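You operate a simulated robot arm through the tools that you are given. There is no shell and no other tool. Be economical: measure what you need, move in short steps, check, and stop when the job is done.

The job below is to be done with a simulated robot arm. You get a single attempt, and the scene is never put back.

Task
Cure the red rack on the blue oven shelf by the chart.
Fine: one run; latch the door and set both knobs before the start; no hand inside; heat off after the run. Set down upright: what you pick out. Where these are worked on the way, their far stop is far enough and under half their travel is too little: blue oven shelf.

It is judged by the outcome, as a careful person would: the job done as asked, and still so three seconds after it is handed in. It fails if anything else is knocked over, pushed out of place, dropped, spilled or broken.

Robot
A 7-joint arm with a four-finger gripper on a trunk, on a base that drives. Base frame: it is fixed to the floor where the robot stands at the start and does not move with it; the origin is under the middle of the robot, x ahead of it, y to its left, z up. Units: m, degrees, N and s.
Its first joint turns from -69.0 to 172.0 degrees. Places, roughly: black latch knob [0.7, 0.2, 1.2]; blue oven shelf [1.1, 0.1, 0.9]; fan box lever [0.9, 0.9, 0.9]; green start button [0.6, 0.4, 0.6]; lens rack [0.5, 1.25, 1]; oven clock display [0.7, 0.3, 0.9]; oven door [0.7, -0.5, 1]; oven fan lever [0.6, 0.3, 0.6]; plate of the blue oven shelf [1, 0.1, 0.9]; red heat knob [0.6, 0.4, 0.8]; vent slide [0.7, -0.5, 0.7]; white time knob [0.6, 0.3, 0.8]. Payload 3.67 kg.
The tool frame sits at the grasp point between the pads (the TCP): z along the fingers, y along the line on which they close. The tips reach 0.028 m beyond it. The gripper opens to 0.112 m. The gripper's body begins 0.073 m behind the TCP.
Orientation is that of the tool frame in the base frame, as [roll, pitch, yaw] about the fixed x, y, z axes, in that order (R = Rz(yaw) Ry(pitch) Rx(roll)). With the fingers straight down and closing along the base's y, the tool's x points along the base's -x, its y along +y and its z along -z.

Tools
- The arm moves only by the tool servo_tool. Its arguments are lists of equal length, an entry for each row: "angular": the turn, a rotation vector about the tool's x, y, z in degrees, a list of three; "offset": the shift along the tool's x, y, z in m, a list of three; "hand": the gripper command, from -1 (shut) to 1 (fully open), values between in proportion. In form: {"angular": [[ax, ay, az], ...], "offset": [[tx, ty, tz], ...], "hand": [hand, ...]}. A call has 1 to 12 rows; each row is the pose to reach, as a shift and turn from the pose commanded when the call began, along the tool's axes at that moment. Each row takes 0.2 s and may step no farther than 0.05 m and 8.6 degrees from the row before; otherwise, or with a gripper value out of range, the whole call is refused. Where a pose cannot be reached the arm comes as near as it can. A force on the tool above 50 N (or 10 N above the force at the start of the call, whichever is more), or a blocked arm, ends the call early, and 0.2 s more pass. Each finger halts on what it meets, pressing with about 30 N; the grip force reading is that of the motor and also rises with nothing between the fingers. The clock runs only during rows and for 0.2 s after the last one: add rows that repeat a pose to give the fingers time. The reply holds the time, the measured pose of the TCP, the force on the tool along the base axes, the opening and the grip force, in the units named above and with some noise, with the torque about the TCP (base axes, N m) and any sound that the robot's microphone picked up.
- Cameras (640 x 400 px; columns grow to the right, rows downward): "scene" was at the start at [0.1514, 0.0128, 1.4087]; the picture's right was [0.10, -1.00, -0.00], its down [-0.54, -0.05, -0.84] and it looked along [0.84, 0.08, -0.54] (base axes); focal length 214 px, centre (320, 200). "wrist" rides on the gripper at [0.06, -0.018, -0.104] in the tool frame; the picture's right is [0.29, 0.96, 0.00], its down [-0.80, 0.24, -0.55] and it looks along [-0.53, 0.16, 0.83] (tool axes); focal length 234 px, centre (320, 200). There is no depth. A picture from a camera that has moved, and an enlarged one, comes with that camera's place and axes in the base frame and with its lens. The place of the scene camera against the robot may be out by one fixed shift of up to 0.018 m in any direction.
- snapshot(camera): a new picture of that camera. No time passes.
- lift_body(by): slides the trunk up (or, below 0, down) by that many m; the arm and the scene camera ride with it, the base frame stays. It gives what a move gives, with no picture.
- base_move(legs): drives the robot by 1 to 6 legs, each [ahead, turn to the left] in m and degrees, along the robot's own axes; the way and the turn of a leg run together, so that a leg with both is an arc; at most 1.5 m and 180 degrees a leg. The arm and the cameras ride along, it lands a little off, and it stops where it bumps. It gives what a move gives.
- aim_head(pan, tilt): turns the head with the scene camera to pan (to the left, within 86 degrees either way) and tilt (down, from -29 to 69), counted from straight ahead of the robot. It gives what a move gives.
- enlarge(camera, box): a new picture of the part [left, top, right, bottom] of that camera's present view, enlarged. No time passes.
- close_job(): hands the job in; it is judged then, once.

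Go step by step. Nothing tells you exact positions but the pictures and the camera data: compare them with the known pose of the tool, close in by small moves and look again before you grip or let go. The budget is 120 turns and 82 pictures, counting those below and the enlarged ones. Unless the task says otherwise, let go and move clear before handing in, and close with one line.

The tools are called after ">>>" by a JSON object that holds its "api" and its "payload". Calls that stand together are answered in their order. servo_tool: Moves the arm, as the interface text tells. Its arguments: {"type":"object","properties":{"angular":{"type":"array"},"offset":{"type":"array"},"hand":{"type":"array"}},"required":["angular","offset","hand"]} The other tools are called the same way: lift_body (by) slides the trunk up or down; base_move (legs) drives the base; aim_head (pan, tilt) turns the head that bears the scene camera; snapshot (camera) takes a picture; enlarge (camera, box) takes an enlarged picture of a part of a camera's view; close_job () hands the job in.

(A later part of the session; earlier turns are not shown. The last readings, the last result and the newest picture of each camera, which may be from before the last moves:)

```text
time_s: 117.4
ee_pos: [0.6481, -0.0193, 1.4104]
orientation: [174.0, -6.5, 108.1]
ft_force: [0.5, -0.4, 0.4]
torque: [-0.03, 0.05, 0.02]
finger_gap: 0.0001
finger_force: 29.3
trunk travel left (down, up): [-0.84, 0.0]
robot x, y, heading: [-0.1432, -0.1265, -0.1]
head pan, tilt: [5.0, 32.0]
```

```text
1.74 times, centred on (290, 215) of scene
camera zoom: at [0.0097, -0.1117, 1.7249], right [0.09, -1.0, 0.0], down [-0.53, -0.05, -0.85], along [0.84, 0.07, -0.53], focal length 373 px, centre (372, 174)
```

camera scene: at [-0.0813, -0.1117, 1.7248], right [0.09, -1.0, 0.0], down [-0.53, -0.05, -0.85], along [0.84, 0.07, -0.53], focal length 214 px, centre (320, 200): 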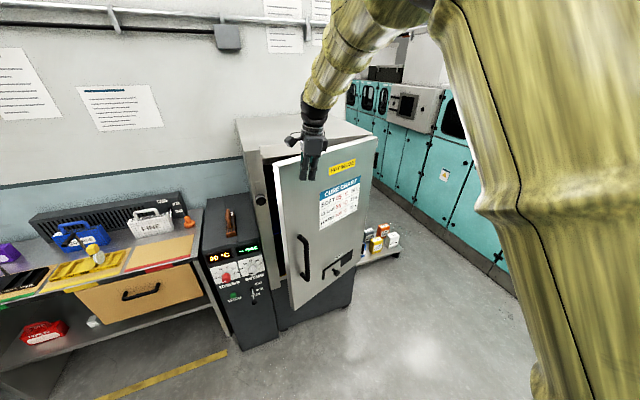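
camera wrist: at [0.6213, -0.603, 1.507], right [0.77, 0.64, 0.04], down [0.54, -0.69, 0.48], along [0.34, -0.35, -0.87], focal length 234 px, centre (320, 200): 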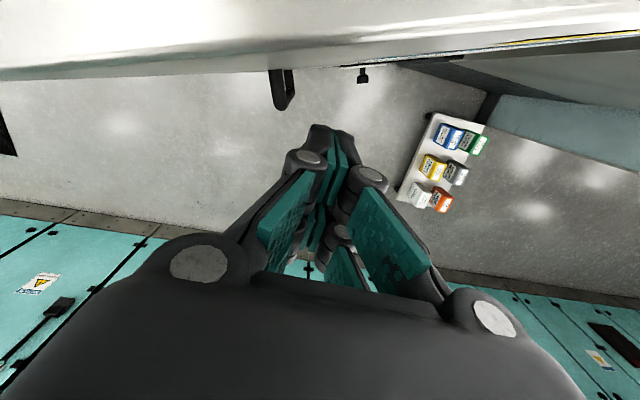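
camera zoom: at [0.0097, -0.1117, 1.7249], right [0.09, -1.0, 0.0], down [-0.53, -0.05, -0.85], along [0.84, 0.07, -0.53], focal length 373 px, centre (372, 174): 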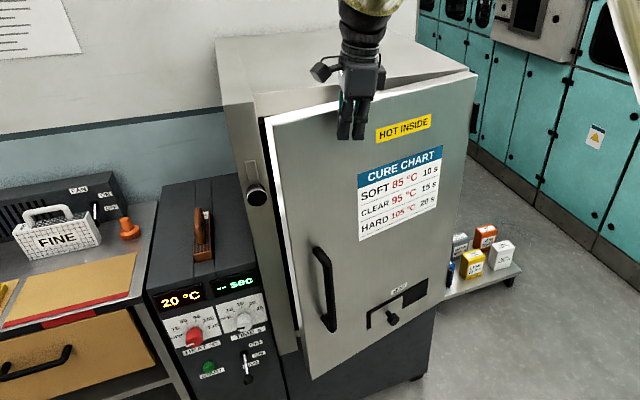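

>>> {"api": "base_move", "payload": {"legs": [[0.05, 0]]}}

>>> {"api": "enlarge", "payload": {"camera": "scene", "box": [150, 100, 390, 330]}}

```text
time_s: 118.4
ee_pos: [0.6851, -0.0178, 1.4222]
orientation: [173.4, -6.3, 108.2]
ft_force: [-2.2, -0.2, 1.6]
torque: [-0.01, -0.13, -0.03]
finger_gap: 0.0
finger_force: 29.4
trunk travel left (down, up): [-0.84, 0.0]
robot x, y, heading: [-0.0939, -0.125, -0.2]
head pan, tilt: [5.0, 32.0]
```

```text
1.74 times, centred on (270, 215) of scene
camera zoom: at [0.0465, -0.1116, 1.7261], right [0.09, -1.0, 0.0], down [-0.52, -0.05, -0.85], along [0.85, 0.07, -0.52], focal length 373 px, centre (407, 174)
```

zoom: 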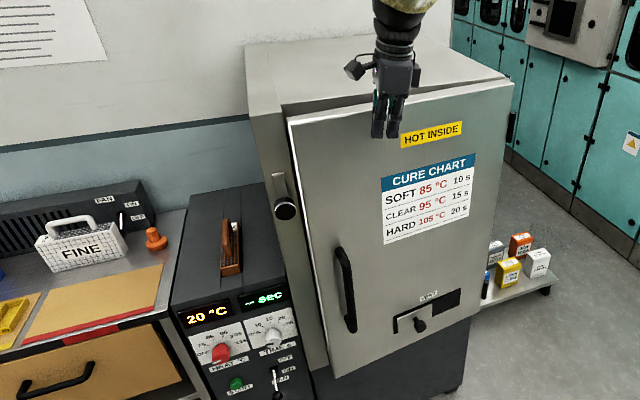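

The door is shut against the frame. Back off slightly and inspect the latch and knobs closely.

>>> {"api": "base_move", "payload": {"legs": [[-0.2, 0]]}}

>>> {"api": "snapshot", "payload": {"camera": "scene"}}

>>> {"api": "enlarge", "payload": {"camera": "scene", "box": [200, 150, 300, 220]}}

>>> {"api": "enlarge", "payload": {"camera": "scene", "box": [190, 210, 290, 300]}}

```text
time_s: 120.0
ee_pos: [0.4961, -0.0191, 1.413]
orientation: [173.7, -6.5, 108.0]
ft_force: [0.6, 0.3, -0.8]
torque: [0.0, 0.05, 0.03]
finger_gap: 0.0002
finger_force: 29.7
trunk travel left (down, up): [-0.84, 0.0]
robot x, y, heading: [-0.2941, -0.1234, -0.1]
head pan, tilt: [5.0, 32.0]
```

```text
18 pictures are left
camera scene: at [-0.1395, -0.1116, 1.7246], right [0.08, -1.0, 0.0], down [-0.53, -0.04, -0.85], along [0.84, 0.07, -0.53], focal length 214 px, centre (320, 200)
```

scene: 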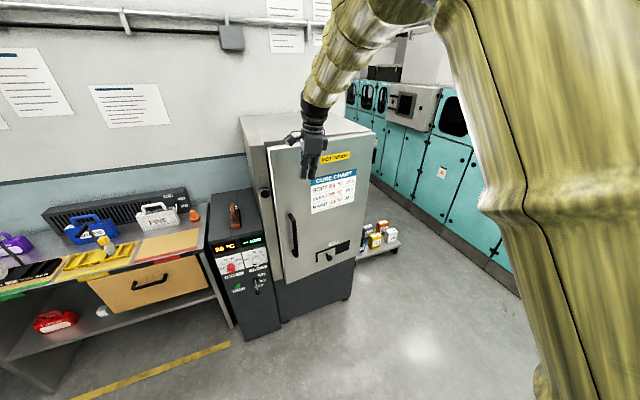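

```text
5.71 times, centred on (250, 185) of scene
camera zoom: at [-0.1395, -0.1116, 1.7246], right [0.08, -1.0, 0.0], down [-0.53, -0.04, -0.85], along [0.84, 0.07, -0.53], focal length 1226 px, centre (720, 286)
```

zoom: 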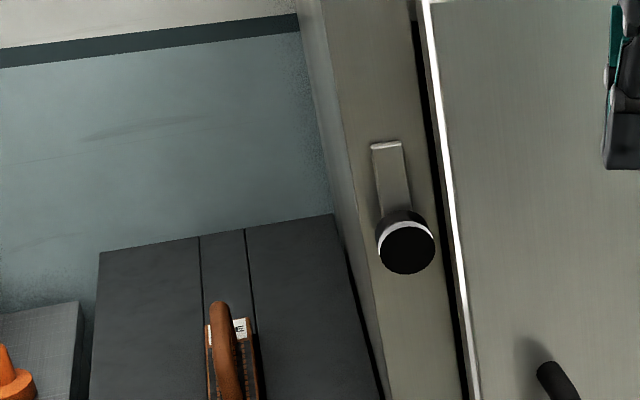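

```text
4.44 times, centred on (240, 255) of scene
camera zoom: at [-0.1395, -0.1116, 1.7246], right [0.08, -1.0, 0.0], down [-0.53, -0.04, -0.85], along [0.84, 0.07, -0.53], focal length 953 px, centre (676, -44)
```

zoom: 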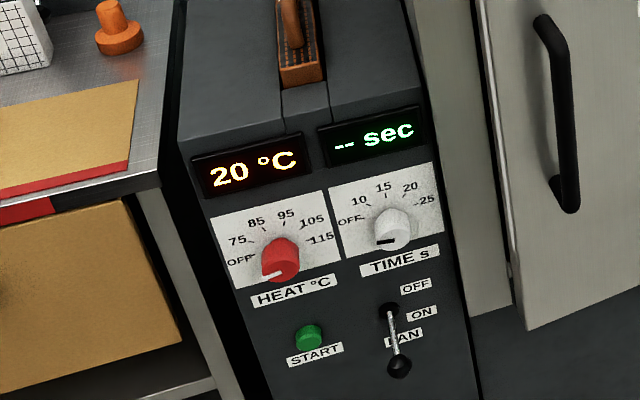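

The door is shut, lever with black knob at about (0.655, 0.20, 1.25) stands vertical (unlatched). Bring the tool to horizontal again to work it.

>>> {"api": "servo_tool", "payload": {"angular": [[2, -2, -3], [4, -4, -6], [6, -6.5, -9]], "offset": [[0, 0, 0.02], [0, 0, 0.04], [0, 0, 0.06]], "hand": [-1, -1, -0.5]}}

>>> {"api": "servo_tool", "payload": {"angular": [[-8, 0, 0], [-16, 0, 0], [-24, 0, 0], [-32, 0, 0], [-40, 0, 0], [-48, 0, 0], [-56, 0, 0], [-64, 0, 0], [-72, 0, 0], [-80, 0, 0], [-87, 0, 0]], "offset": [[0, 0, 0], [0, 0, 0], [0, 0, 0], [0, 0, 0], [0, 0, 0], [0, 0, 0], [0, 0, 0], [0, 0, 0], [0, 0, 0], [0, 0, 0], [0, 0, 0]], "hand": [0.2, 0.2, 0.2, 0.2, 0.2, 0.2, 0.2, 0.2, 0.2, 0.2, 0.2]}}

```text
time_s: 121.0
ee_pos: [0.5142, -0.047, 1.3913]
orientation: [176.7, -3.6, 113.8]
ft_force: [0.1, -0.6, 0.1]
torque: [-0.04, 0.03, 0.02]
finger_gap: 0.028
finger_force: 0.1
trunk travel left (down, up): [-0.84, 0.0]
robot x, y, heading: [-0.2948, -0.1222, -0.2]
head pan, tilt: [5.0, 32.0]
stopped in row 3: the arm was blocked; the commanded pose is now the measured one
```

```text
time_s: 123.4
ee_pos: [0.5142, -0.0447, 1.3892]
orientation: [89.8, -3.3, 114.1]
ft_force: [0.3, -1.0, 0.0]
torque: [0.01, 0.03, 0.01]
finger_gap: 0.0671
finger_force: 0.0
trunk travel left (down, up): [-0.84, 0.0]
robot x, y, heading: [-0.297, -0.1231, -0.4]
head pan, tilt: [5.0, 32.0]
```

>>> {"api": "lift_body", "payload": {"by": -0.145}}

>>> {"api": "servo_tool", "payload": {"angular": [[0, 0, 0], [0, 0, 0], [0, 0, 0], [0, 0, 0], [0, 0, 0]], "offset": [[0.033, 0, 0.01], [0.066, 0, 0.03], [0.1, 0, 0.055], [0.133, 0, 0.08], [0.166, 0, 0.107]], "hand": [0.2, 0.2, 0.2, 0.2, 0.2]}}

>>> {"api": "snapshot", "payload": {"camera": "wrist"}}

```text
time_s: 125.1
ee_pos: [0.5132, -0.0441, 1.2435]
orientation: [89.8, -3.2, 114.0]
ft_force: [0.2, 0.3, -0.1]
torque: [-0.02, -0.04, 0.0]
finger_gap: 0.0672
finger_force: 0.0
trunk travel left (down, up): [-0.695, 0.145]
robot x, y, heading: [-0.2964, -0.121, -0.3]
head pan, tilt: [5.0, 32.0]
```

```text
time_s: 126.3
ee_pos: [0.5437, 0.1534, 1.2525]
orientation: [90.0, -3.1, 113.9]
ft_force: [0.5, 0.0, -0.5]
torque: [0.0, -0.01, -0.01]
finger_gap: 0.0671
finger_force: 0.1
trunk travel left (down, up): [-0.695, 0.145]
robot x, y, heading: [-0.2956, -0.1217, -0.1]
head pan, tilt: [5.0, 32.0]
```

```text
15 pictures are left
camera wrist: at [0.425, 0.166, 1.2371], right [-0.1, 0.21, 0.97], down [-0.18, -0.96, 0.2], along [0.98, -0.15, 0.13], focal length 234 px, centre (320, 200)
```

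wrist: 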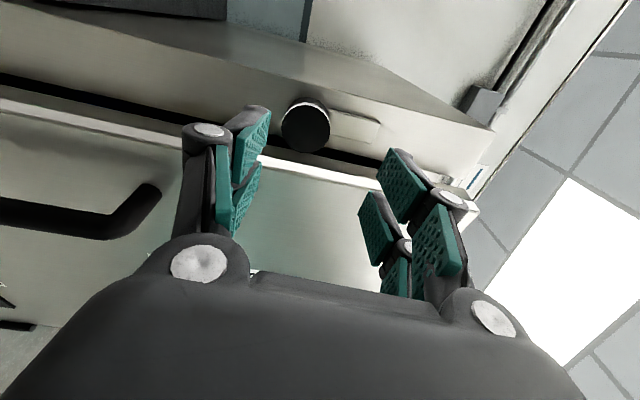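

Knob confirmed at about (0.653, 0.197, 1.24), lever bar pointing up from it. Before latching, I'll press the door near its free edge with closed fingers to be sure it is seated.

>>> {"api": "servo_tool", "payload": {"angular": [[0, 0, 0], [0, 0, 0], [0, 0, 0], [0, 0, 0], [0, 0, 0], [0, 0, 0], [0, 0, 0], [0, 0, 0], [0, 0, 0], [0, 0, 0], [0, 0, 0]], "offset": [[-0.045, 0, 0], [-0.09, 0, 0], [-0.1, 0, 0.02], [-0.1, 0, 0.035], [-0.1, 0, 0.045], [-0.1, 0, 0.055], [-0.1, 0, 0.065], [-0.1, 0, 0.075], [-0.1, 0, 0.085], [-0.1, 0, 0.095], [-0.1, 0, 0.105]], "hand": [-0.5, -1, -1, -1, -1, -1, -1, -1, -1, -1, -1]}}

>>> {"api": "enlarge", "payload": {"camera": "scene", "box": [220, 130, 350, 230]}}

```text
time_s: 128.7
ee_pos: [0.6794, 0.1027, 1.2479]
orientation: [89.9, -3.2, 114.0]
ft_force: [0.4, -0.2, -0.3]
torque: [-0.01, 0.01, 0.0]
finger_gap: 0.0
finger_force: 29.8
trunk travel left (down, up): [-0.695, 0.145]
robot x, y, heading: [-0.295, -0.1246, -0.5]
head pan, tilt: [5.0, 32.0]
```

```text
4.00 times, centred on (285, 180) of scene
camera zoom: at [-0.1421, -0.1115, 1.5798], right [0.08, -1.0, 0.0], down [-0.53, -0.04, -0.85], along [0.84, 0.07, -0.53], focal length 858 px, centre (460, 280)
```

zoom: 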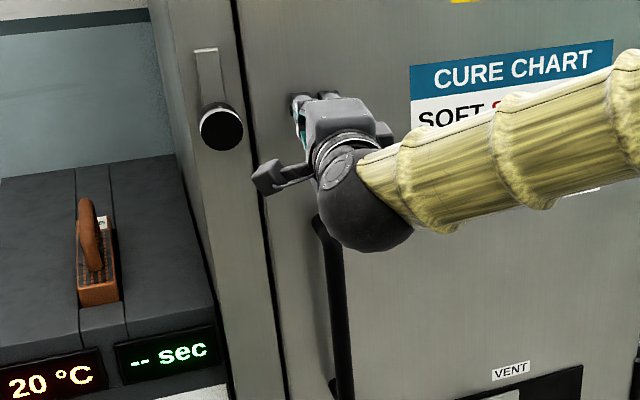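

The push seated the door further (its side edge is no longer visible). Press a bit more until it resists.

>>> {"api": "servo_tool", "payload": {"angular": [[0, 0, 0], [0, 0, 0], [0, 0, 0], [0, 0, 0], [0, 0, 0]], "offset": [[0, 0, 0.006], [0, 0, 0.012], [0, 0, 0.018], [0, 0, 0.024], [0, 0, 0.03]], "hand": [-1, -1, -1, -1, -1]}}

```text
time_s: 129.8
ee_pos: [0.6981, 0.1104, 1.2479]
orientation: [89.9, -3.3, 114.1]
ft_force: [-31.5, -20.9, 5.4]
torque: [0.38, 0.0, 0.78]
finger_gap: 0.0059
finger_force: 35.4
trunk travel left (down, up): [-0.695, 0.145]
robot x, y, heading: [-0.2948, -0.1199, -0.2]
head pan, tilt: [5.0, 32.0]
stopped in row 5: the force on the tool passed its limit at 58 N (the readings are from after the stop); the commanded pose is now the measured one
```

Door firmly seated (face flush at the frame). Now retreat and line up on the latch knob with open fingers.

>>> {"api": "servo_tool", "payload": {"angular": [[0, 0, 0], [0, 0, 0], [0, 0, 0], [0, 0, 0], [0, 0, 0], [0, 0, 0]], "offset": [[0, 0, -0.04], [0, 0, -0.085], [0.03, -0.004, -0.085], [0.06, -0.009, -0.085], [0.093, -0.013, -0.085], [0.093, -0.013, -0.085]], "hand": [-1, -0.5, 0.2, 0.4, 0.4, 0.4]}}

>>> {"api": "snapshot", "payload": {"camera": "wrist"}}

```text
time_s: 131.2
ee_pos: [0.5856, 0.1608, 1.2377]
orientation: [90.1, -3.3, 114.0]
ft_force: [0.0, -0.6, 0.1]
torque: [0.01, 0.0, 0.04]
finger_gap: 0.0781
finger_force: 0.1
trunk travel left (down, up): [-0.695, 0.145]
robot x, y, heading: [-0.2961, -0.1233, -0.5]
head pan, tilt: [5.0, 32.0]
```

```text
13 pictures are left
camera wrist: at [0.4663, 0.1736, 1.2231], right [-0.09, 0.21, 0.97], down [-0.17, -0.96, 0.2], along [0.98, -0.15, 0.13], focal length 234 px, centre (320, 200)
```

wrist: 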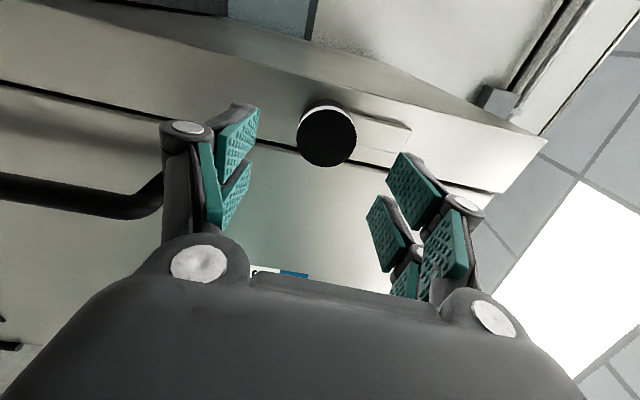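

Aligned with the knob. Advance and grip it.

>>> {"api": "servo_tool", "payload": {"angular": [[0, 0, 0], [0, 0, 0], [0, 0, 0], [0, 0, 0], [0, 0, 0], [0, 0, 0]], "offset": [[0.001, 0.005, 0.03], [0.003, 0.005, 0.055], [0.003, 0.005, 0.066], [0.003, 0.005, 0.066], [0.003, 0.005, 0.066], [0.003, 0.005, 0.066]], "hand": [0.4, 0.4, 0.4, -0.3, -1, -1]}}

```text
time_s: 132.6
ee_pos: [0.6414, 0.192, 1.239]
orientation: [90.4, -3.2, 114.3]
ft_force: [-30.5, -14.8, -15.0]
torque: [0.02, -0.22, 1.49]
finger_gap: 0.0382
finger_force: 44.8
trunk travel left (down, up): [-0.695, 0.145]
robot x, y, heading: [-0.3006, -0.1221, -0.3]
head pan, tilt: [5.0, 32.0]
```

Gripped (0.038 m). Test by moving it a little toward the door side.

>>> {"api": "servo_tool", "payload": {"angular": [[0, 0, 0], [0, 0, 0], [0, 0, 0]], "offset": [[-0.006, 0, -0.003], [-0.012, 0.001, -0.004], [-0.018, 0.002, -0.004]], "hand": [-1, -1, -1]}}

```text
time_s: 133.3
ee_pos: [0.6421, 0.1913, 1.2397]
orientation: [90.3, -3.1, 115.3]
ft_force: [3.7, 28.7, 7.6]
torque: [0.1, -0.13, 1.32]
finger_gap: 0.0386
finger_force: 44.7
trunk travel left (down, up): [-0.695, 0.145]
robot x, y, heading: [-0.2927, -0.1202, 0.2]
head pan, tilt: [5.0, 32.0]
stopped in row 3: the force on the tool passed its limit at 53 N (the readings are from after the stop); the commanded pose is now the measured one
```

The knob itself is the pivot. Twist it clockwise (lever swings toward the door).

>>> {"api": "servo_tool", "payload": {"angular": [[0, 0, 8], [0, 0, 16], [0, 0, 24], [0, 0, 32], [0, 0, 40], [0, 0, 48]], "offset": [[0, 0, 0], [0, 0, 0], [0, 0, 0], [0, 0, 0], [0, 0, 0], [0, 0, 0]], "hand": [-1, -1, -1, -1, -1, -1]}}

>>> {"api": "snapshot", "payload": {"camera": "wrist"}}

```text
time_s: 133.8
ee_pos: [0.642, 0.1913, 1.24]
orientation: [90.5, -13.0, 115.2]
ft_force: [9.5, 13.4, 5.0]
torque: [0.29, -0.38, 1.94]
finger_gap: 0.0381
finger_force: 44.2
trunk travel left (down, up): [-0.695, 0.145]
robot x, y, heading: [-0.296, -0.1243, 0.6]
head pan, tilt: [5.0, 32.0]
stopped in row 2: the force on the tool passed its limit at 57 N (the readings are from after the stop); the commanded pose is now the measured one
```

```text
12 pictures are left
camera wrist: at [0.5214, 0.2025, 1.2367], right [-0.02, 0.06, 1.0], down [-0.15, -0.99, 0.06], along [0.99, -0.14, 0.03], focal length 234 px, centre (320, 200)
```

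wrist: 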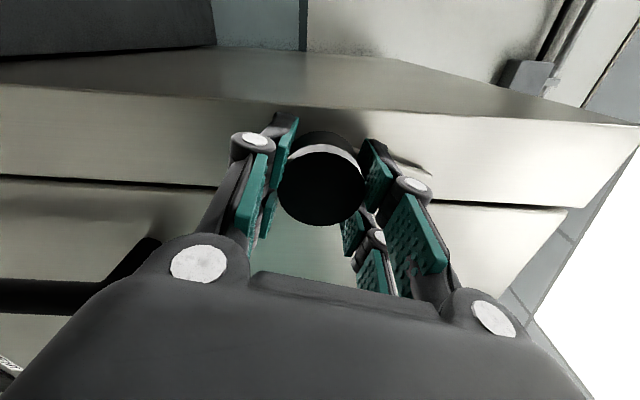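

The lever seems to have begun turning with the knob. Continue twisting.

>>> {"api": "servo_tool", "payload": {"angular": [[0, 0, 6], [0, 0, 12], [0, 0, 18], [0, 0, 24], [0, 0, 30], [0, 0, 36], [0, 0, 42], [0, 0, 48]], "offset": [[0, 0, 0], [0, 0, 0], [0, 0, 0], [0, 0, 0], [0, 0, 0], [0, 0, 0], [0, 0, 0], [0, 0, 0]], "hand": [-1, -1, -1, -1, -1, -1, -1, -1]}}

```text
time_s: 135.6
ee_pos: [0.641, 0.192, 1.2371]
orientation: [91.2, -61.1, 114.0]
ft_force: [-1.5, 24.1, -20.9]
torque: [-0.14, 0.03, 0.82]
finger_gap: 0.0389
finger_force: 45.5
trunk travel left (down, up): [-0.695, 0.145]
robot x, y, heading: [-0.2943, -0.1193, 0.3]
head pan, tilt: [5.0, 32.0]
```

>>> {"api": "servo_tool", "payload": {"angular": [[0, 0, 6], [0, 0, 12], [0, 0, 18], [0, 0, 24], [0, 0, 30], [0, 0, 36]], "offset": [[0, 0, 0], [0, 0, 0], [0, 0, 0], [0, 0, 0], [0, 0, 0], [0, 0, 0]], "hand": [-1, -1, -1, -1, -1, -1]}}

>>> {"api": "enlarge", "payload": {"camera": "scene", "box": [210, 130, 330, 220]}}

```text
time_s: 137.2
ee_pos: [0.6417, 0.1944, 1.2357]
orientation: [-95.6, -82.6, -58.9]
ft_force: [9.3, 19.4, -3.8]
torque: [-0.46, -1.66, -1.24]
finger_gap: 0.0371
finger_force: 44.3
trunk travel left (down, up): [-0.695, 0.145]
robot x, y, heading: [-0.2951, -0.126, -0.0]
head pan, tilt: [5.0, 32.0]
stopped in row 6: the force on the tool passed its limit at 56 N (the readings are from after the stop); the commanded pose is now the measured one
```

```text
4.44 times, centred on (270, 175) of scene
camera zoom: at [-0.1403, -0.108, 1.5805], right [0.09, -1.0, 0.0], down [-0.53, -0.05, -0.85], along [0.84, 0.08, -0.53], focal length 953 px, centre (542, 311)
```

zoom: 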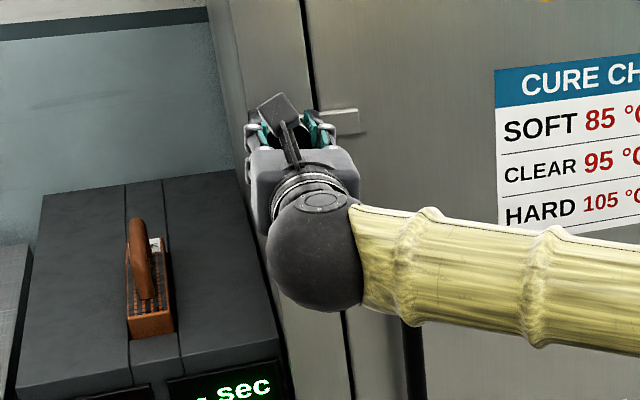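

The lever now lies across the door: latched. Release, retreat and untwist the hand.

>>> {"api": "servo_tool", "payload": {"angular": [[0, 0, 0], [0, 0, 0], [0, 0, 0], [0, 0, 0], [0, 0, 0]], "offset": [[0, 0, 0], [0, 0, 0], [0, 0, -0.03], [0, 0, -0.07], [0, 0, -0.115]], "hand": [0, 0.4, 0.4, 0.4, 0.4]}}

>>> {"api": "servo_tool", "payload": {"angular": [[0, 0, -8], [0, 0, -16], [0, 0, -24], [0, 0, -32], [0, 0, -40], [0, 0, -48], [0, 0, -56], [0, 0, -64], [0, 0, -72], [0, 0, -80], [0, 0, -88], [0, 0, -96]], "offset": [[0, 0, 0], [0, 0, 0], [0, 0, 0], [0, 0, 0], [0, 0, 0], [0, 0, 0], [0, 0, 0], [0, 0, 0], [0, 0, 0], [0, 0, 0], [0, 0, 0], [0, 0, 0]], "hand": [0.4, 0.4, 0.4, 0.4, 0.4, 0.4, 0.4, 0.4, 0.4, 0.4, 0.4, 0.4]}}

>>> {"api": "lift_body", "payload": {"by": -0.38}}

```text
time_s: 138.4
ee_pos: [0.5342, 0.1407, 1.2398]
orientation: [-94.1, -82.5, -60.7]
ft_force: [1.0, -0.5, -1.1]
torque: [-0.02, 0.01, -0.02]
finger_gap: 0.0785
finger_force: 0.1
trunk travel left (down, up): [-0.695, 0.145]
robot x, y, heading: [-0.294, -0.1194, 0.0]
head pan, tilt: [5.0, 32.0]
```

```text
time_s: 141.0
ee_pos: [0.5353, 0.1411, 1.2393]
orientation: [90.6, -1.3, 115.2]
ft_force: [0.2, -0.5, 0.7]
torque: [-0.03, -0.01, 0.0]
finger_gap: 0.0786
finger_force: 0.1
trunk travel left (down, up): [-0.695, 0.145]
robot x, y, heading: [-0.2976, -0.1214, 0.0]
head pan, tilt: [5.0, 32.0]
```

```text
time_s: 144.6
ee_pos: [0.5342, 0.1405, 0.8601]
orientation: [90.6, -1.4, 115.3]
ft_force: [0.1, -0.4, 0.5]
torque: [0.01, -0.03, -0.03]
finger_gap: 0.0785
finger_force: 0.1
trunk travel left (down, up): [-0.315, 0.525]
robot x, y, heading: [-0.2974, -0.124, 0.2]
head pan, tilt: [5.0, 32.0]
```

>>> {"api": "servo_tool", "payload": {"angular": [[0, 0, 0], [0, 0, 0], [0, 0, 0], [0, 0, 0]], "offset": [[0.035, 0, 0], [0.07, 0, 0], [0.105, 0, 0], [0.13, 0, 0]], "hand": [0.2, 0, 0, 0]}}

>>> {"api": "snapshot", "payload": {"camera": "wrist"}}

```text
time_s: 145.6
ee_pos: [0.4792, 0.2583, 0.8625]
orientation: [90.6, -1.4, 115.3]
ft_force: [-0.3, 0.8, -0.4]
torque: [0.02, 0.03, 0.03]
finger_gap: 0.0559
finger_force: 0.1
trunk travel left (down, up): [-0.315, 0.525]
robot x, y, heading: [-0.2955, -0.125, 0.2]
head pan, tilt: [5.0, 32.0]
```

```text
10 pictures are left
camera wrist: at [0.3593, 0.2685, 0.8474], right [-0.1, 0.24, 0.96], down [-0.16, -0.96, 0.23], along [0.98, -0.13, 0.14], focal length 234 px, centre (320, 200)
```

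wrist: 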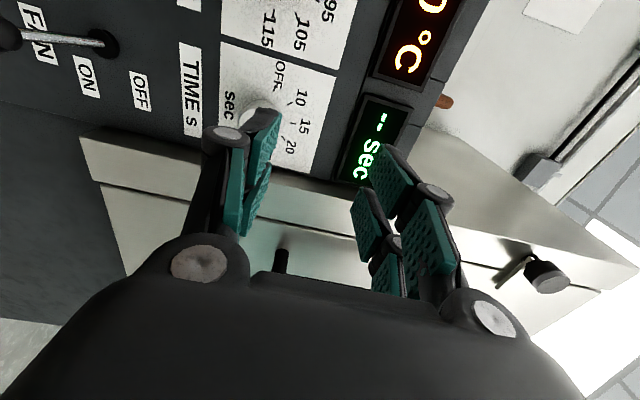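

The time knob is at about (0.647, 0.306, 0.805) and the heat knob about (0.584, 0.425, 0.805). Lower to their height and go to the heat knob first.

>>> {"api": "lift_body", "payload": {"by": -0.057}}

>>> {"api": "servo_tool", "payload": {"angular": [[0, 0, 0], [0, 0, 0], [0, 0, 0], [0, 0, 0]], "offset": [[0.03, 0, 0], [0.06, 0, 0.02], [0.09, 0, 0.04], [0.1, 0, 0.055]], "hand": [0.1, 0.1, 0.1, 0.1]}}

>>> {"api": "snapshot", "payload": {"camera": "wrist"}}

```text
time_s: 146.6
ee_pos: [0.4786, 0.2571, 0.8062]
orientation: [90.7, -1.3, 115.4]
ft_force: [-0.1, 0.4, 0.3]
torque: [0.04, 0.0, -0.04]
finger_gap: 0.0562
finger_force: 0.0
trunk travel left (down, up): [-0.258, 0.582]
robot x, y, heading: [-0.2947, -0.1221, 0.3]
head pan, tilt: [5.0, 32.0]
```

```text
time_s: 147.6
ee_pos: [0.4871, 0.3724, 0.8083]
orientation: [90.6, -1.4, 115.3]
ft_force: [-0.7, 0.0, 0.5]
torque: [0.02, 0.0, 0.01]
finger_gap: 0.0615
finger_force: 0.1
trunk travel left (down, up): [-0.258, 0.582]
robot x, y, heading: [-0.2905, -0.122, 0.1]
head pan, tilt: [5.0, 32.0]
```

```text
9 pictures are left
camera wrist: at [0.3667, 0.3825, 0.7926], right [-0.1, 0.24, 0.96], down [-0.16, -0.96, 0.23], along [0.98, -0.13, 0.14], focal length 234 px, centre (320, 200)
```

wrist: 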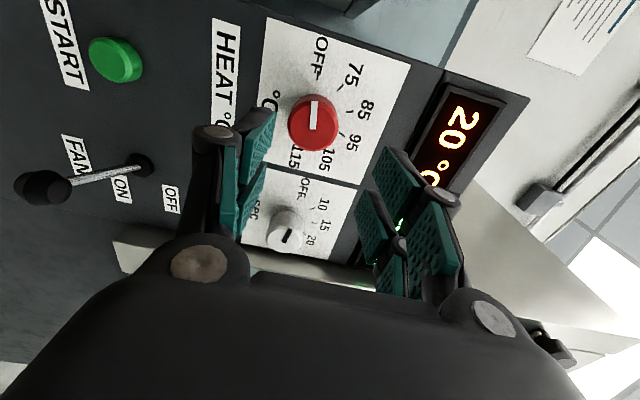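

The pointer is at OFF and 85 lies 72° clockwise (ticks spaced 36°). Advance onto the heat knob and grip.

>>> {"api": "servo_tool", "payload": {"angular": [[0, 0, 0], [0, 0, 0], [0, 0, 0], [0, 0, 0], [0, 0, 0], [0, 0, 0], [0, 0, 0]], "offset": [[0.003, -0.004, 0.03], [0.005, -0.007, 0.06], [0.005, -0.007, 0.085], [0.005, -0.007, 0.101], [0.005, -0.007, 0.101], [0.005, -0.007, 0.101], [0.005, -0.007, 0.101]], "hand": [0.1, 0.1, 0.1, 0.1, -0.4, -1, -1]}}

>>> {"api": "snapshot", "payload": {"camera": "wrist"}}

```text
time_s: 149.2
ee_pos: [0.5751, 0.4209, 0.8004]
orientation: [90.6, -1.4, 115.2]
ft_force: [6.7, 2.0, 3.0]
torque: [-0.01, 0.07, -0.38]
finger_gap: 0.0387
finger_force: 45.1
trunk travel left (down, up): [-0.258, 0.582]
robot x, y, heading: [-0.2949, -0.1246, 0.1]
head pan, tilt: [5.0, 32.0]
```

```text
8 pictures are left
camera wrist: at [0.4557, 0.4299, 0.7846], right [-0.1, 0.24, 0.96], down [-0.16, -0.96, 0.23], along [0.98, -0.13, 0.14], focal length 234 px, centre (320, 200)
```

wrist: 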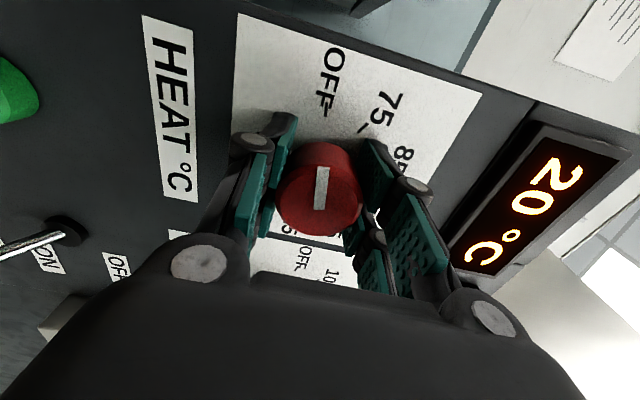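

Gripped. Turn clockwise 72° and check the pointer against the 85 mark.

>>> {"api": "servo_tool", "payload": {"angular": [[0, 0, 8], [0, 0, 16], [0, 0, 24], [0, 0, 32], [0, 0, 40], [0, 0, 48], [0, 0, 56], [0, 0, 64], [0, 0, 72]], "offset": [[0, 0, 0], [0, 0, 0], [0, 0, 0], [0, 0, 0], [0, 0, 0], [0, 0, 0], [0, 0, 0], [0, 0, 0], [0, 0, 0]], "hand": [-1, -1, -1, -1, -1, -1, -1, -1, -1]}}

>>> {"api": "servo_tool", "payload": {"angular": [[0, 0, 0], [0, 0, 0], [0, 0, 0], [0, 0, 0]], "offset": [[0, 0, 0], [0, 0, 0], [0, 0, -0.04], [0, 0, -0.08]], "hand": [-0.2, 0.1, 0.1, 0.1]}}

>>> {"api": "snapshot", "payload": {"camera": "wrist"}}

```text
time_s: 151.2
ee_pos: [0.5745, 0.4192, 0.8021]
orientation: [91.9, -73.6, 113.5]
ft_force: [7.0, -1.1, 6.3]
torque: [-0.34, 0.78, -0.12]
finger_gap: 0.0382
finger_force: 44.9
trunk travel left (down, up): [-0.258, 0.582]
robot x, y, heading: [-0.2938, -0.1214, 0.2]
head pan, tilt: [5.0, 32.0]
```

```text
time_s: 152.2
ee_pos: [0.5028, 0.3873, 0.8025]
orientation: [92.0, -73.4, 113.2]
ft_force: [-0.4, -0.4, -0.8]
torque: [-0.01, 0.0, -0.03]
finger_gap: 0.0616
finger_force: 0.0
trunk travel left (down, up): [-0.258, 0.582]
robot x, y, heading: [-0.2912, -0.1246, -0.0]
head pan, tilt: [5.0, 32.0]
```

```text
7 pictures are left
camera wrist: at [0.3949, 0.373, 0.8544], right [0.36, -0.75, 0.55], down [-0.31, -0.65, -0.69], along [0.88, 0.08, -0.47], focal length 234 px, centre (320, 200)
```

wrist: 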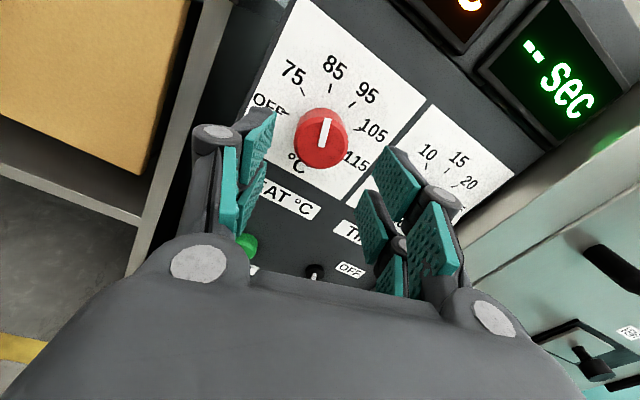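

Pointer matches the 85 tick. Untwist and move over to the time knob.

>>> {"api": "servo_tool", "payload": {"angular": [[0, 0, -8], [0, 0, -16], [0, 0, -24], [0, 0, -32], [0, 0, -40], [0, 0, -48], [0, 0, -56], [0, 0, -64], [0, 0, -72]], "offset": [[-0.0044, 0.0153, 0], [-0.0089, 0.0307, 0], [-0.0133, 0.046, 0], [-0.0178, 0.0613, 0], [-0.0222, 0.0767, 0], [-0.0267, 0.092, 0], [-0.0311, 0.1073, 0.001], [-0.0356, 0.1227, 0.001], [-0.04, 0.138, 0.001]], "hand": [0.1, 0.1, 0.1, 0.1, 0.1, 0.1, 0.1, 0.1, 0.1]}}

>>> {"api": "snapshot", "payload": {"camera": "wrist"}}

```text
time_s: 154.2
ee_pos: [0.5652, 0.2556, 0.802]
orientation: [90.7, -1.3, 115.3]
ft_force: [0.7, 0.2, -0.2]
torque: [-0.02, -0.02, -0.01]
finger_gap: 0.0617
finger_force: 0.0
trunk travel left (down, up): [-0.258, 0.582]
robot x, y, heading: [-0.2955, -0.124, 0.2]
head pan, tilt: [5.0, 32.0]
```

```text
6 pictures are left
camera wrist: at [0.4452, 0.2659, 0.7854], right [-0.1, 0.25, 0.96], down [-0.16, -0.96, 0.23], along [0.98, -0.13, 0.14], focal length 234 px, centre (320, 200)
```

wrist: 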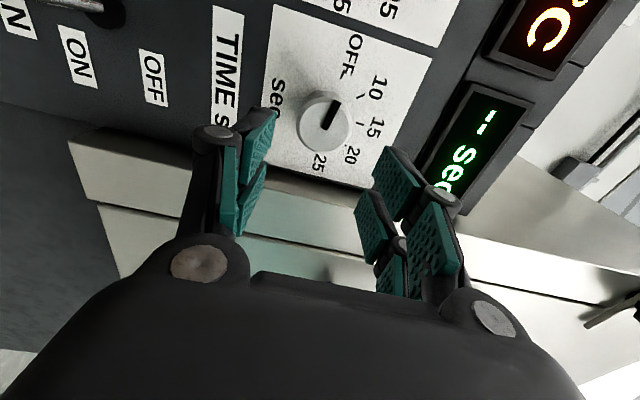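

The time dial also has 36° steps: pointer at OFF, 10 is 36° clockwise. Advance, grip, turn 36°, release and back off.

>>> {"api": "servo_tool", "payload": {"angular": [[0, 0, 0], [0, 0, 0], [0, 0, 0], [0, 0, 0], [0, 0, 0], [0, 0, 0], [0, 0, 0]], "offset": [[0.004, 0, 0.03], [0.0085, 0, 0.06], [0.0085, 0, 0.085], [0.0085, 0, 0.085], [0.0085, 0, 0.085], [0.0085, 0, 0.085], [0.0085, 0, 0.085]], "hand": [0.1, 0.1, 0.1, 0.1, -0.4, -1, -1]}}

>>> {"api": "servo_tool", "payload": {"angular": [[0, 0, 7.2], [0, 0, 14.4], [0, 0, 21.6], [0, 0, 28.8], [0, 0, 36], [0, 0, 36]], "offset": [[0, 0, 0], [0, 0, 0], [0, 0, 0], [0, 0, 0], [0, 0, 0], [0, 0, 0]], "hand": [-1, -1, -1, -1, -1, -1]}}

>>> {"api": "servo_tool", "payload": {"angular": [[0, 0, 0], [0, 0, 0], [0, 0, 0], [0, 0, 0]], "offset": [[0, 0, 0], [0, 0, 0], [0, 0, -0.04], [0, 0, -0.085]], "hand": [-0.2, 0.1, 0.1, 0.1]}}

>>> {"api": "snapshot", "payload": {"camera": "wrist"}}

```text
time_s: 155.8
ee_pos: [0.6359, 0.2995, 0.8046]
orientation: [90.4, -1.4, 115.4]
ft_force: [-39.1, -24.3, 4.5]
torque: [1.98, -1.6, 0.83]
finger_gap: 0.0495
finger_force: 44.7
trunk travel left (down, up): [-0.258, 0.582]
robot x, y, heading: [-0.2953, -0.1222, 0.3]
head pan, tilt: [5.0, 32.0]
```

```text
time_s: 156.3
ee_pos: [0.6333, 0.3025, 0.8012]
orientation: [90.7, -11.1, 115.5]
ft_force: [-19.8, -13.6, 3.5]
torque: [0.68, -0.86, 0.73]
finger_gap: 0.0392
finger_force: 44.7
trunk travel left (down, up): [-0.258, 0.582]
robot x, y, heading: [-0.2933, -0.1247, 0.1]
head pan, tilt: [5.0, 32.0]
stopped in row 2: the force on the tool passed its limit at 57 N (the readings are from after the stop); the commanded pose is now the measured one
```

```text
time_s: 157.3
ee_pos: [0.5587, 0.2668, 0.7993]
orientation: [90.8, -10.9, 115.4]
ft_force: [0.0, 0.1, -0.4]
torque: [0.02, -0.05, 0.0]
finger_gap: 0.0617
finger_force: 0.1
trunk travel left (down, up): [-0.258, 0.582]
robot x, y, heading: [-0.2954, -0.1221, -0.0]
head pan, tilt: [5.0, 32.0]
```

```text
5 pictures are left
camera wrist: at [0.4388, 0.277, 0.7949], right [-0.03, 0.1, 0.99], down [-0.14, -0.99, 0.09], along [0.99, -0.14, 0.04], focal length 234 px, centre (320, 200)
```

wrist: 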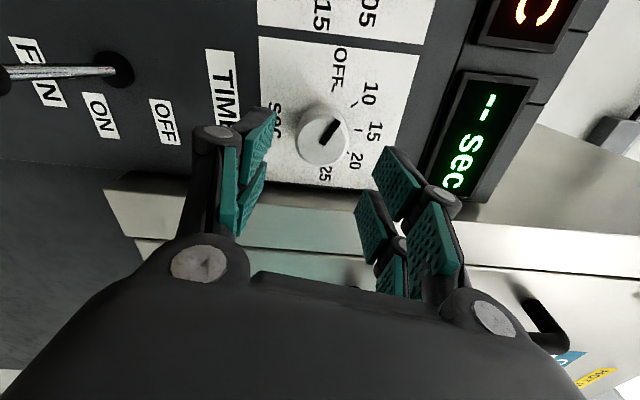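

The first grip sat on the knob's skirt and slipped; the pointer moved only ~12°. I'll regrip slightly shallower and turn the remaining ~24°.

>>> {"api": "servo_tool", "payload": {"angular": [[0, 0, 0], [0, 0, 0], [0, 0, 0], [0, 0, 0], [0, 0, 0], [0, 0, 0], [0, 0, 0]], "offset": [[-0.001, 0.003, 0.03], [-0.001, 0.003, 0.06], [-0.001, 0.003, 0.079], [-0.001, 0.003, 0.079], [-0.001, 0.003, 0.079], [-0.001, 0.003, 0.079], [-0.001, 0.003, 0.079]], "hand": [0.1, 0.1, 0.1, -0.2, -0.6, -1, -1]}}

```text
time_s: 158.9
ee_pos: [0.6303, 0.2997, 0.8]
orientation: [90.9, -10.9, 115.6]
ft_force: [-1.6, 0.6, -1.3]
torque: [-0.03, 0.03, 0.09]
finger_gap: 0.0398
finger_force: 44.6
trunk travel left (down, up): [-0.258, 0.582]
robot x, y, heading: [-0.2934, -0.122, 0.3]
head pan, tilt: [5.0, 32.0]
```

Clean grip. Turn 24° and check the pointer while still holding.

>>> {"api": "servo_tool", "payload": {"angular": [[0, 0, 6], [0, 0, 12], [0, 0, 18], [0, 0, 24], [0, 0, 24]], "offset": [[0, 0, 0], [0, 0, 0], [0, 0, 0], [0, 0, 0], [0, 0, 0]], "hand": [-1, -1, -1, -1, -1]}}

>>> {"api": "enlarge", "payload": {"camera": "wrist", "box": [220, 40, 460, 260]}}

```text
time_s: 160.1
ee_pos: [0.6297, 0.2998, 0.7992]
orientation: [91.1, -35.1, 115.2]
ft_force: [-8.8, -2.5, -5.4]
torque: [-0.05, 0.0, 0.22]
finger_gap: 0.0394
finger_force: 45.0
trunk travel left (down, up): [-0.258, 0.582]
robot x, y, heading: [-0.2988, -0.1204, 0.1]
head pan, tilt: [5.0, 32.0]
```

```text
1.82 times, centred on (340, 150) of wrist
camera zoom: at [0.5118, 0.3082, 0.8208], right [0.15, -0.28, 0.95], down [-0.16, -0.95, -0.25], along [0.98, -0.11, -0.19], focal length 426 px, centre (284, 291)
```

zoom: 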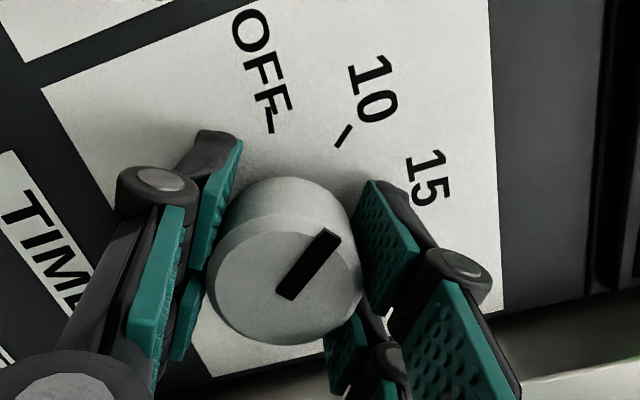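

Pointer sits on the 10 tick. Release, retreat, untwist, and move in front of the start button near (0.589, 0.427, 0.65).

>>> {"api": "servo_tool", "payload": {"angular": [[0, 0, 0], [0, 0, 0], [0, 0, 0], [0, 0, 0], [0, 0, 0]], "offset": [[0, 0, 0], [0, 0, 0], [0, 0, -0.04], [0, 0, -0.08], [0, 0, -0.1]], "hand": [-0.2, 0.1, 0.1, 0.1, 0.1]}}

>>> {"api": "servo_tool", "payload": {"angular": [[0, 0, -7], [0, 0, -14], [0, 0, -21], [0, 0, -28], [0, 0, -34]], "offset": [[0, 0, 0], [0, 0, 0], [0, 0, 0], [0, 0, 0], [0, 0, 0]], "hand": [-1, -1, -1, -1, -1]}}

>>> {"api": "servo_tool", "payload": {"angular": [[0, 0, 0], [0, 0, 0], [0, 0, 0], [0, 0, 0]], "offset": [[0.035, 0, 0], [0.07, 0, 0], [0.105, 0, 0], [0.135, 0, 0]], "hand": [-1, -1, -1, -1]}}

>>> {"api": "lift_body", "payload": {"by": -0.15}}

>>> {"api": "snapshot", "payload": {"camera": "wrist"}}

```text
time_s: 161.3
ee_pos: [0.5408, 0.2545, 0.8018]
orientation: [91.1, -35.0, 115.1]
ft_force: [0.4, 0.6, 0.4]
torque: [0.03, 0.0, 0.03]
finger_gap: 0.0615
finger_force: 0.0
trunk travel left (down, up): [-0.258, 0.582]
robot x, y, heading: [-0.2961, -0.1267, 0.1]
head pan, tilt: [5.0, 32.0]
```

```text
time_s: 162.5
ee_pos: [0.5417, 0.2566, 0.802]
orientation: [90.8, -1.0, 115.6]
ft_force: [0.6, 0.3, 0.0]
torque: [0.01, -0.01, 0.01]
finger_gap: 0.0
finger_force: 30.1
trunk travel left (down, up): [-0.258, 0.582]
robot x, y, heading: [-0.2973, -0.1254, 0.4]
head pan, tilt: [5.0, 32.0]
```

```text
time_s: 163.5
ee_pos: [0.4828, 0.3782, 0.8035]
orientation: [91.0, -1.1, 115.6]
ft_force: [-0.3, 0.4, 0.4]
torque: [-0.01, 0.01, 0.02]
finger_gap: 0.0002
finger_force: 30.3
trunk travel left (down, up): [-0.258, 0.582]
robot x, y, heading: [-0.2979, -0.1212, 0.2]
head pan, tilt: [5.0, 32.0]
```

```text
time_s: 165.3
ee_pos: [0.4828, 0.3783, 0.654]
orientation: [90.9, -1.0, 115.5]
ft_force: [0.3, -0.4, 0.0]
torque: [0.02, -0.01, 0.02]
finger_gap: 0.0
finger_force: 30.2
trunk travel left (down, up): [-0.108, 0.732]
robot x, y, heading: [-0.2955, -0.1223, 0.5]
head pan, tilt: [5.0, 32.0]
```

```text
3 pictures are left
camera wrist: at [0.3628, 0.3867, 0.6389], right [-0.1, 0.25, 0.96], down [-0.15, -0.96, 0.23], along [0.98, -0.12, 0.14], focal length 234 px, centre (320, 200)
```

wrist: 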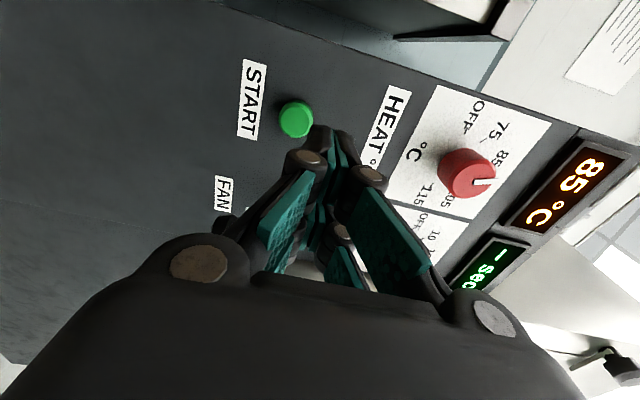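

The display reads 85 °C. Button is at about (0.590, 0.427, 0.632); press it with the closed fingertips.

>>> {"api": "servo_tool", "payload": {"angular": [[0, 0, 0], [0, 0, 0], [0, 0, 0], [0, 0, 0], [0, 0, 0], [0, 0, 0], [0, 0, 0]], "offset": [[-0.002, -0.015, 0.03], [-0.002, -0.02, 0.06], [-0.002, -0.02, 0.08], [-0.002, -0.02, 0.09], [-0.002, -0.02, 0.095], [-0.002, -0.02, 0.1], [-0.002, -0.02, 0.104]], "hand": [-1, -1, -1, -1, -1, -1, -1]}}

```text
time_s: 166.8
ee_pos: [0.5727, 0.4198, 0.6324]
orientation: [90.9, -1.2, 115.6]
ft_force: [-32.3, -27.1, 1.2]
torque: [0.11, -0.03, -0.09]
finger_gap: 0.006
finger_force: 36.0
trunk travel left (down, up): [-0.108, 0.732]
robot x, y, heading: [-0.2981, -0.1209, 0.2]
head pan, tilt: [5.0, 32.0]
heard: click
stopped in row 7: the force on the tool passed its limit at 55 N (the readings are from after the stop); the commanded pose is now the measured one
```

A click: the run has started. Retreat and, while it runs, rise and pre-twist the hand in front of the heat knob without touching it.

>>> {"api": "servo_tool", "payload": {"angular": [[0, 0, 0], [0, 0, 0], [0, 0, 0], [0, 0, 0]], "offset": [[0, 0, -0.02], [0, 0, -0.05], [0, 0, -0.09], [0, 0, -0.095]], "hand": [-1, -1, -1, -1]}}

>>> {"api": "lift_body", "payload": {"by": 0.17}}

>>> {"api": "servo_tool", "payload": {"angular": [[0, 0, 8], [0, 0, 16], [0, 0, 24], [0, 0, 32], [0, 0, 40], [0, 0, 48], [0, 0, 56], [0, 0, 64], [0, 0, 72], [0, 0, 72]], "offset": [[0, 0, 0], [0, 0, 0], [0, 0, 0], [0, 0, 0], [0, 0, 0], [0, 0, 0], [0, 0, 0], [0, 0, 0], [0, 0, 0], [0, 0, 0]], "hand": [-1, -0.5, 0, 0.1, 0.1, 0.1, 0.1, 0.1, 0.1, 0.1]}}

>>> {"api": "enlarge", "payload": {"camera": "wrist", "box": [220, 0, 640, 260]}}

```text
time_s: 167.8
ee_pos: [0.4892, 0.3787, 0.6335]
orientation: [91.0, -1.0, 115.5]
ft_force: [-0.1, 0.3, -0.4]
torque: [-0.02, -0.03, 0.02]
finger_gap: 0.0
finger_force: 35.8
trunk travel left (down, up): [-0.108, 0.732]
robot x, y, heading: [-0.2931, -0.1211, 0.3]
head pan, tilt: [5.0, 32.0]
```

```text
time_s: 169.8
ee_pos: [0.4877, 0.3801, 0.802]
orientation: [91.1, -1.0, 115.5]
ft_force: [-0.1, 0.7, 0.2]
torque: [-0.01, 0.0, 0.02]
finger_gap: 0.0
finger_force: 36.2
trunk travel left (down, up): [-0.278, 0.562]
robot x, y, heading: [-0.2987, -0.124, 0.5]
head pan, tilt: [5.0, 32.0]
```

```text
time_s: 172.0
ee_pos: [0.4887, 0.3784, 0.8028]
orientation: [93.3, -73.1, 112.5]
ft_force: [-0.5, -0.2, 0.2]
torque: [-0.02, -0.01, 0.0]
finger_gap: 0.0616
finger_force: 0.2
trunk travel left (down, up): [-0.278, 0.562]
robot x, y, heading: [-0.2959, -0.1256, 0.3]
head pan, tilt: [5.0, 32.0]
```

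```text
1.52 times, centred on (430, 130) of wrist
camera zoom: at [0.381, 0.3653, 0.8565], right [0.37, -0.75, 0.55], down [-0.31, -0.66, -0.68], along [0.88, 0.08, -0.48], focal length 357 px, centre (152, 307)
```

zoom: 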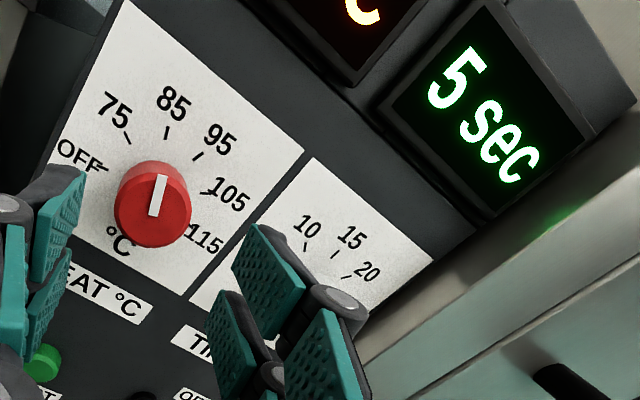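

The countdown shows 5 s left. Hold still until it ends.

>>> {"api": "servo_tool", "payload": {"angular": [[0, 0, 0], [0, 0, 0], [0, 0, 0], [0, 0, 0], [0, 0, 0], [0, 0, 0], [0, 0, 0], [0, 0, 0], [0, 0, 0], [0, 0, 0], [0, 0, 0], [0, 0, 0]], "offset": [[0, 0, 0], [0, 0, 0], [0, 0, 0], [0, 0, 0], [0, 0, 0], [0, 0, 0], [0, 0, 0], [0, 0, 0], [0, 0, 0], [0, 0, 0], [0, 0, 0], [0, 0, 0]], "hand": [0.1, 0.1, 0.1, 0.1, 0.1, 0.1, 0.1, 0.1, 0.1, 0.1, 0.1, 0.1]}}

>>> {"api": "servo_tool", "payload": {"angular": [[0, 0, 0], [0, 0, 0], [0, 0, 0], [0, 0, 0], [0, 0, 0], [0, 0, 0], [0, 0, 0], [0, 0, 0], [0, 0, 0], [0, 0, 0], [0, 0, 0], [0, 0, 0]], "offset": [[0, 0, 0], [0, 0, 0], [0, 0, 0], [0, 0, 0], [0, 0, 0], [0, 0, 0], [0, 0, 0], [0, 0, 0], [0, 0, 0], [0, 0, 0], [0, 0, 0], [0, 0, 0]], "hand": [0.1, 0.1, 0.1, 0.1, 0.1, 0.1, 0.1, 0.1, 0.1, 0.1, 0.1, 0.1]}}

>>> {"api": "servo_tool", "payload": {"angular": [[0, 0, 0], [0, 0, 0], [0, 0, 0], [0, 0, 0], [0, 0, 0], [0, 0, 0], [0, 0, 0], [0, 0, 0], [0, 0, 0], [0, 0, 0]], "offset": [[0, 0, 0], [0, 0, 0], [0, 0, 0], [0, 0, 0], [0, 0, 0], [0, 0, 0], [0, 0, 0], [0, 0, 0], [0, 0, 0], [0, 0, 0]], "hand": [0.1, 0.1, 0.1, 0.1, 0.1, 0.1, 0.1, 0.1, 0.1, 0.1]}}

```text
time_s: 174.6
ee_pos: [0.4884, 0.379, 0.8021]
orientation: [93.3, -73.0, 112.4]
ft_force: [-0.1, -0.8, -0.2]
torque: [0.03, 0.0, -0.01]
finger_gap: 0.0617
finger_force: 0.1
trunk travel left (down, up): [-0.278, 0.562]
robot x, y, heading: [-0.2936, -0.1264, 0.2]
head pan, tilt: [5.0, 32.0]
```

```text
time_s: 177.2
ee_pos: [0.488, 0.3794, 0.8032]
orientation: [93.4, -73.1, 112.4]
ft_force: [-0.7, 0.2, 0.7]
torque: [0.04, -0.03, 0.02]
finger_gap: 0.0618
finger_force: 0.2
trunk travel left (down, up): [-0.278, 0.562]
robot x, y, heading: [-0.2967, -0.1241, 0.1]
head pan, tilt: [5.0, 32.0]
```

```text
time_s: 179.4
ee_pos: [0.4877, 0.3796, 0.8027]
orientation: [93.4, -73.0, 112.4]
ft_force: [0.0, 0.0, 0.0]
torque: [0.0, 0.0, 0.0]
finger_gap: 0.0614
finger_force: 0.0
trunk travel left (down, up): [-0.278, 0.562]
robot x, y, heading: [-0.2976, -0.1219, 0.2]
head pan, tilt: [5.0, 32.0]
```

The run should be over (over 12 s since start). Now grip the heat knob and turn it back to OFF (72° counter-clockwise).

>>> {"api": "servo_tool", "payload": {"angular": [[0, 0, 0], [0, 0, 0], [0, 0, 0], [0, 0, 0], [0, 0, 0], [0, 0, 0], [0, 0, 0]], "offset": [[0, 0, 0.03], [0, 0, 0.06], [0, 0, 0.085], [0, 0, 0.094], [0, 0, 0.094], [0, 0, 0.094], [0, 0, 0.094]], "hand": [0.1, 0.1, 0.1, 0.1, -0.4, -1, -1]}}

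```text
time_s: 181.0
ee_pos: [0.5736, 0.4195, 0.8007]
orientation: [93.3, -73.0, 112.3]
ft_force: [5.3, -1.7, 0.9]
torque: [-0.04, 0.01, -0.17]
finger_gap: 0.0391
finger_force: 45.3
trunk travel left (down, up): [-0.278, 0.562]
robot x, y, heading: [-0.2936, -0.1189, -0.0]
head pan, tilt: [5.0, 32.0]
```

>>> {"api": "servo_tool", "payload": {"angular": [[0, 0, -8], [0, 0, -16], [0, 0, -24], [0, 0, -32], [0, 0, -40], [0, 0, -48], [0, 0, -56], [0, 0, -64], [0, 0, -72], [0, 0, -75], [0, 0, -75]], "offset": [[0, 0, 0], [0, 0, 0], [0, 0, 0], [0, 0, 0], [0, 0, 0], [0, 0, 0], [0, 0, 0], [0, 0, 0], [0, 0, 0], [0, 0, 0], [0, 0, 0]], "hand": [-1, -1, -1, -1, -1, -1, -1, -1, -1, -1, -1]}}

>>> {"api": "servo_tool", "payload": {"angular": [[0, 0, 0], [0, 0, 0], [0, 0, 0], [0, 0, 0], [0, 0, 0]], "offset": [[0, 0, 0], [0, 0, 0], [0, 0, -0.04], [0, 0, -0.085], [0, 0, -0.12]], "hand": [-0.2, 0.1, 0.1, 0.1, 0.1]}}

>>> {"api": "snapshot", "payload": {"camera": "wrist"}}

```text
time_s: 183.4
ee_pos: [0.5737, 0.4195, 0.8003]
orientation: [91.0, 2.0, 115.7]
ft_force: [-0.1, -9.9, -5.8]
torque: [0.08, -0.14, -0.53]
finger_gap: 0.0391
finger_force: 45.9
trunk travel left (down, up): [-0.278, 0.562]
robot x, y, heading: [-0.2929, -0.1252, 0.3]
head pan, tilt: [5.0, 32.0]
```

```text
time_s: 184.6
ee_pos: [0.4648, 0.368, 0.8031]
orientation: [90.9, 1.8, 115.6]
ft_force: [-0.3, -1.0, -0.2]
torque: [-0.02, -0.05, -0.02]
finger_gap: 0.0618
finger_force: 0.1
trunk travel left (down, up): [-0.278, 0.562]
robot x, y, heading: [-0.2985, -0.1221, 0.5]
head pan, tilt: [5.0, 32.0]
```

```text
1 pictures are left
camera wrist: at [0.3452, 0.3757, 0.7857], right [-0.12, 0.3, 0.95], down [-0.15, -0.95, 0.28], along [0.98, -0.11, 0.16], focal length 234 px, centre (320, 200)
```

wrist: 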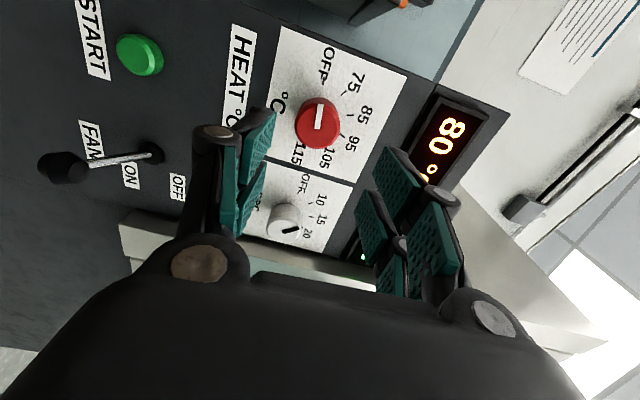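

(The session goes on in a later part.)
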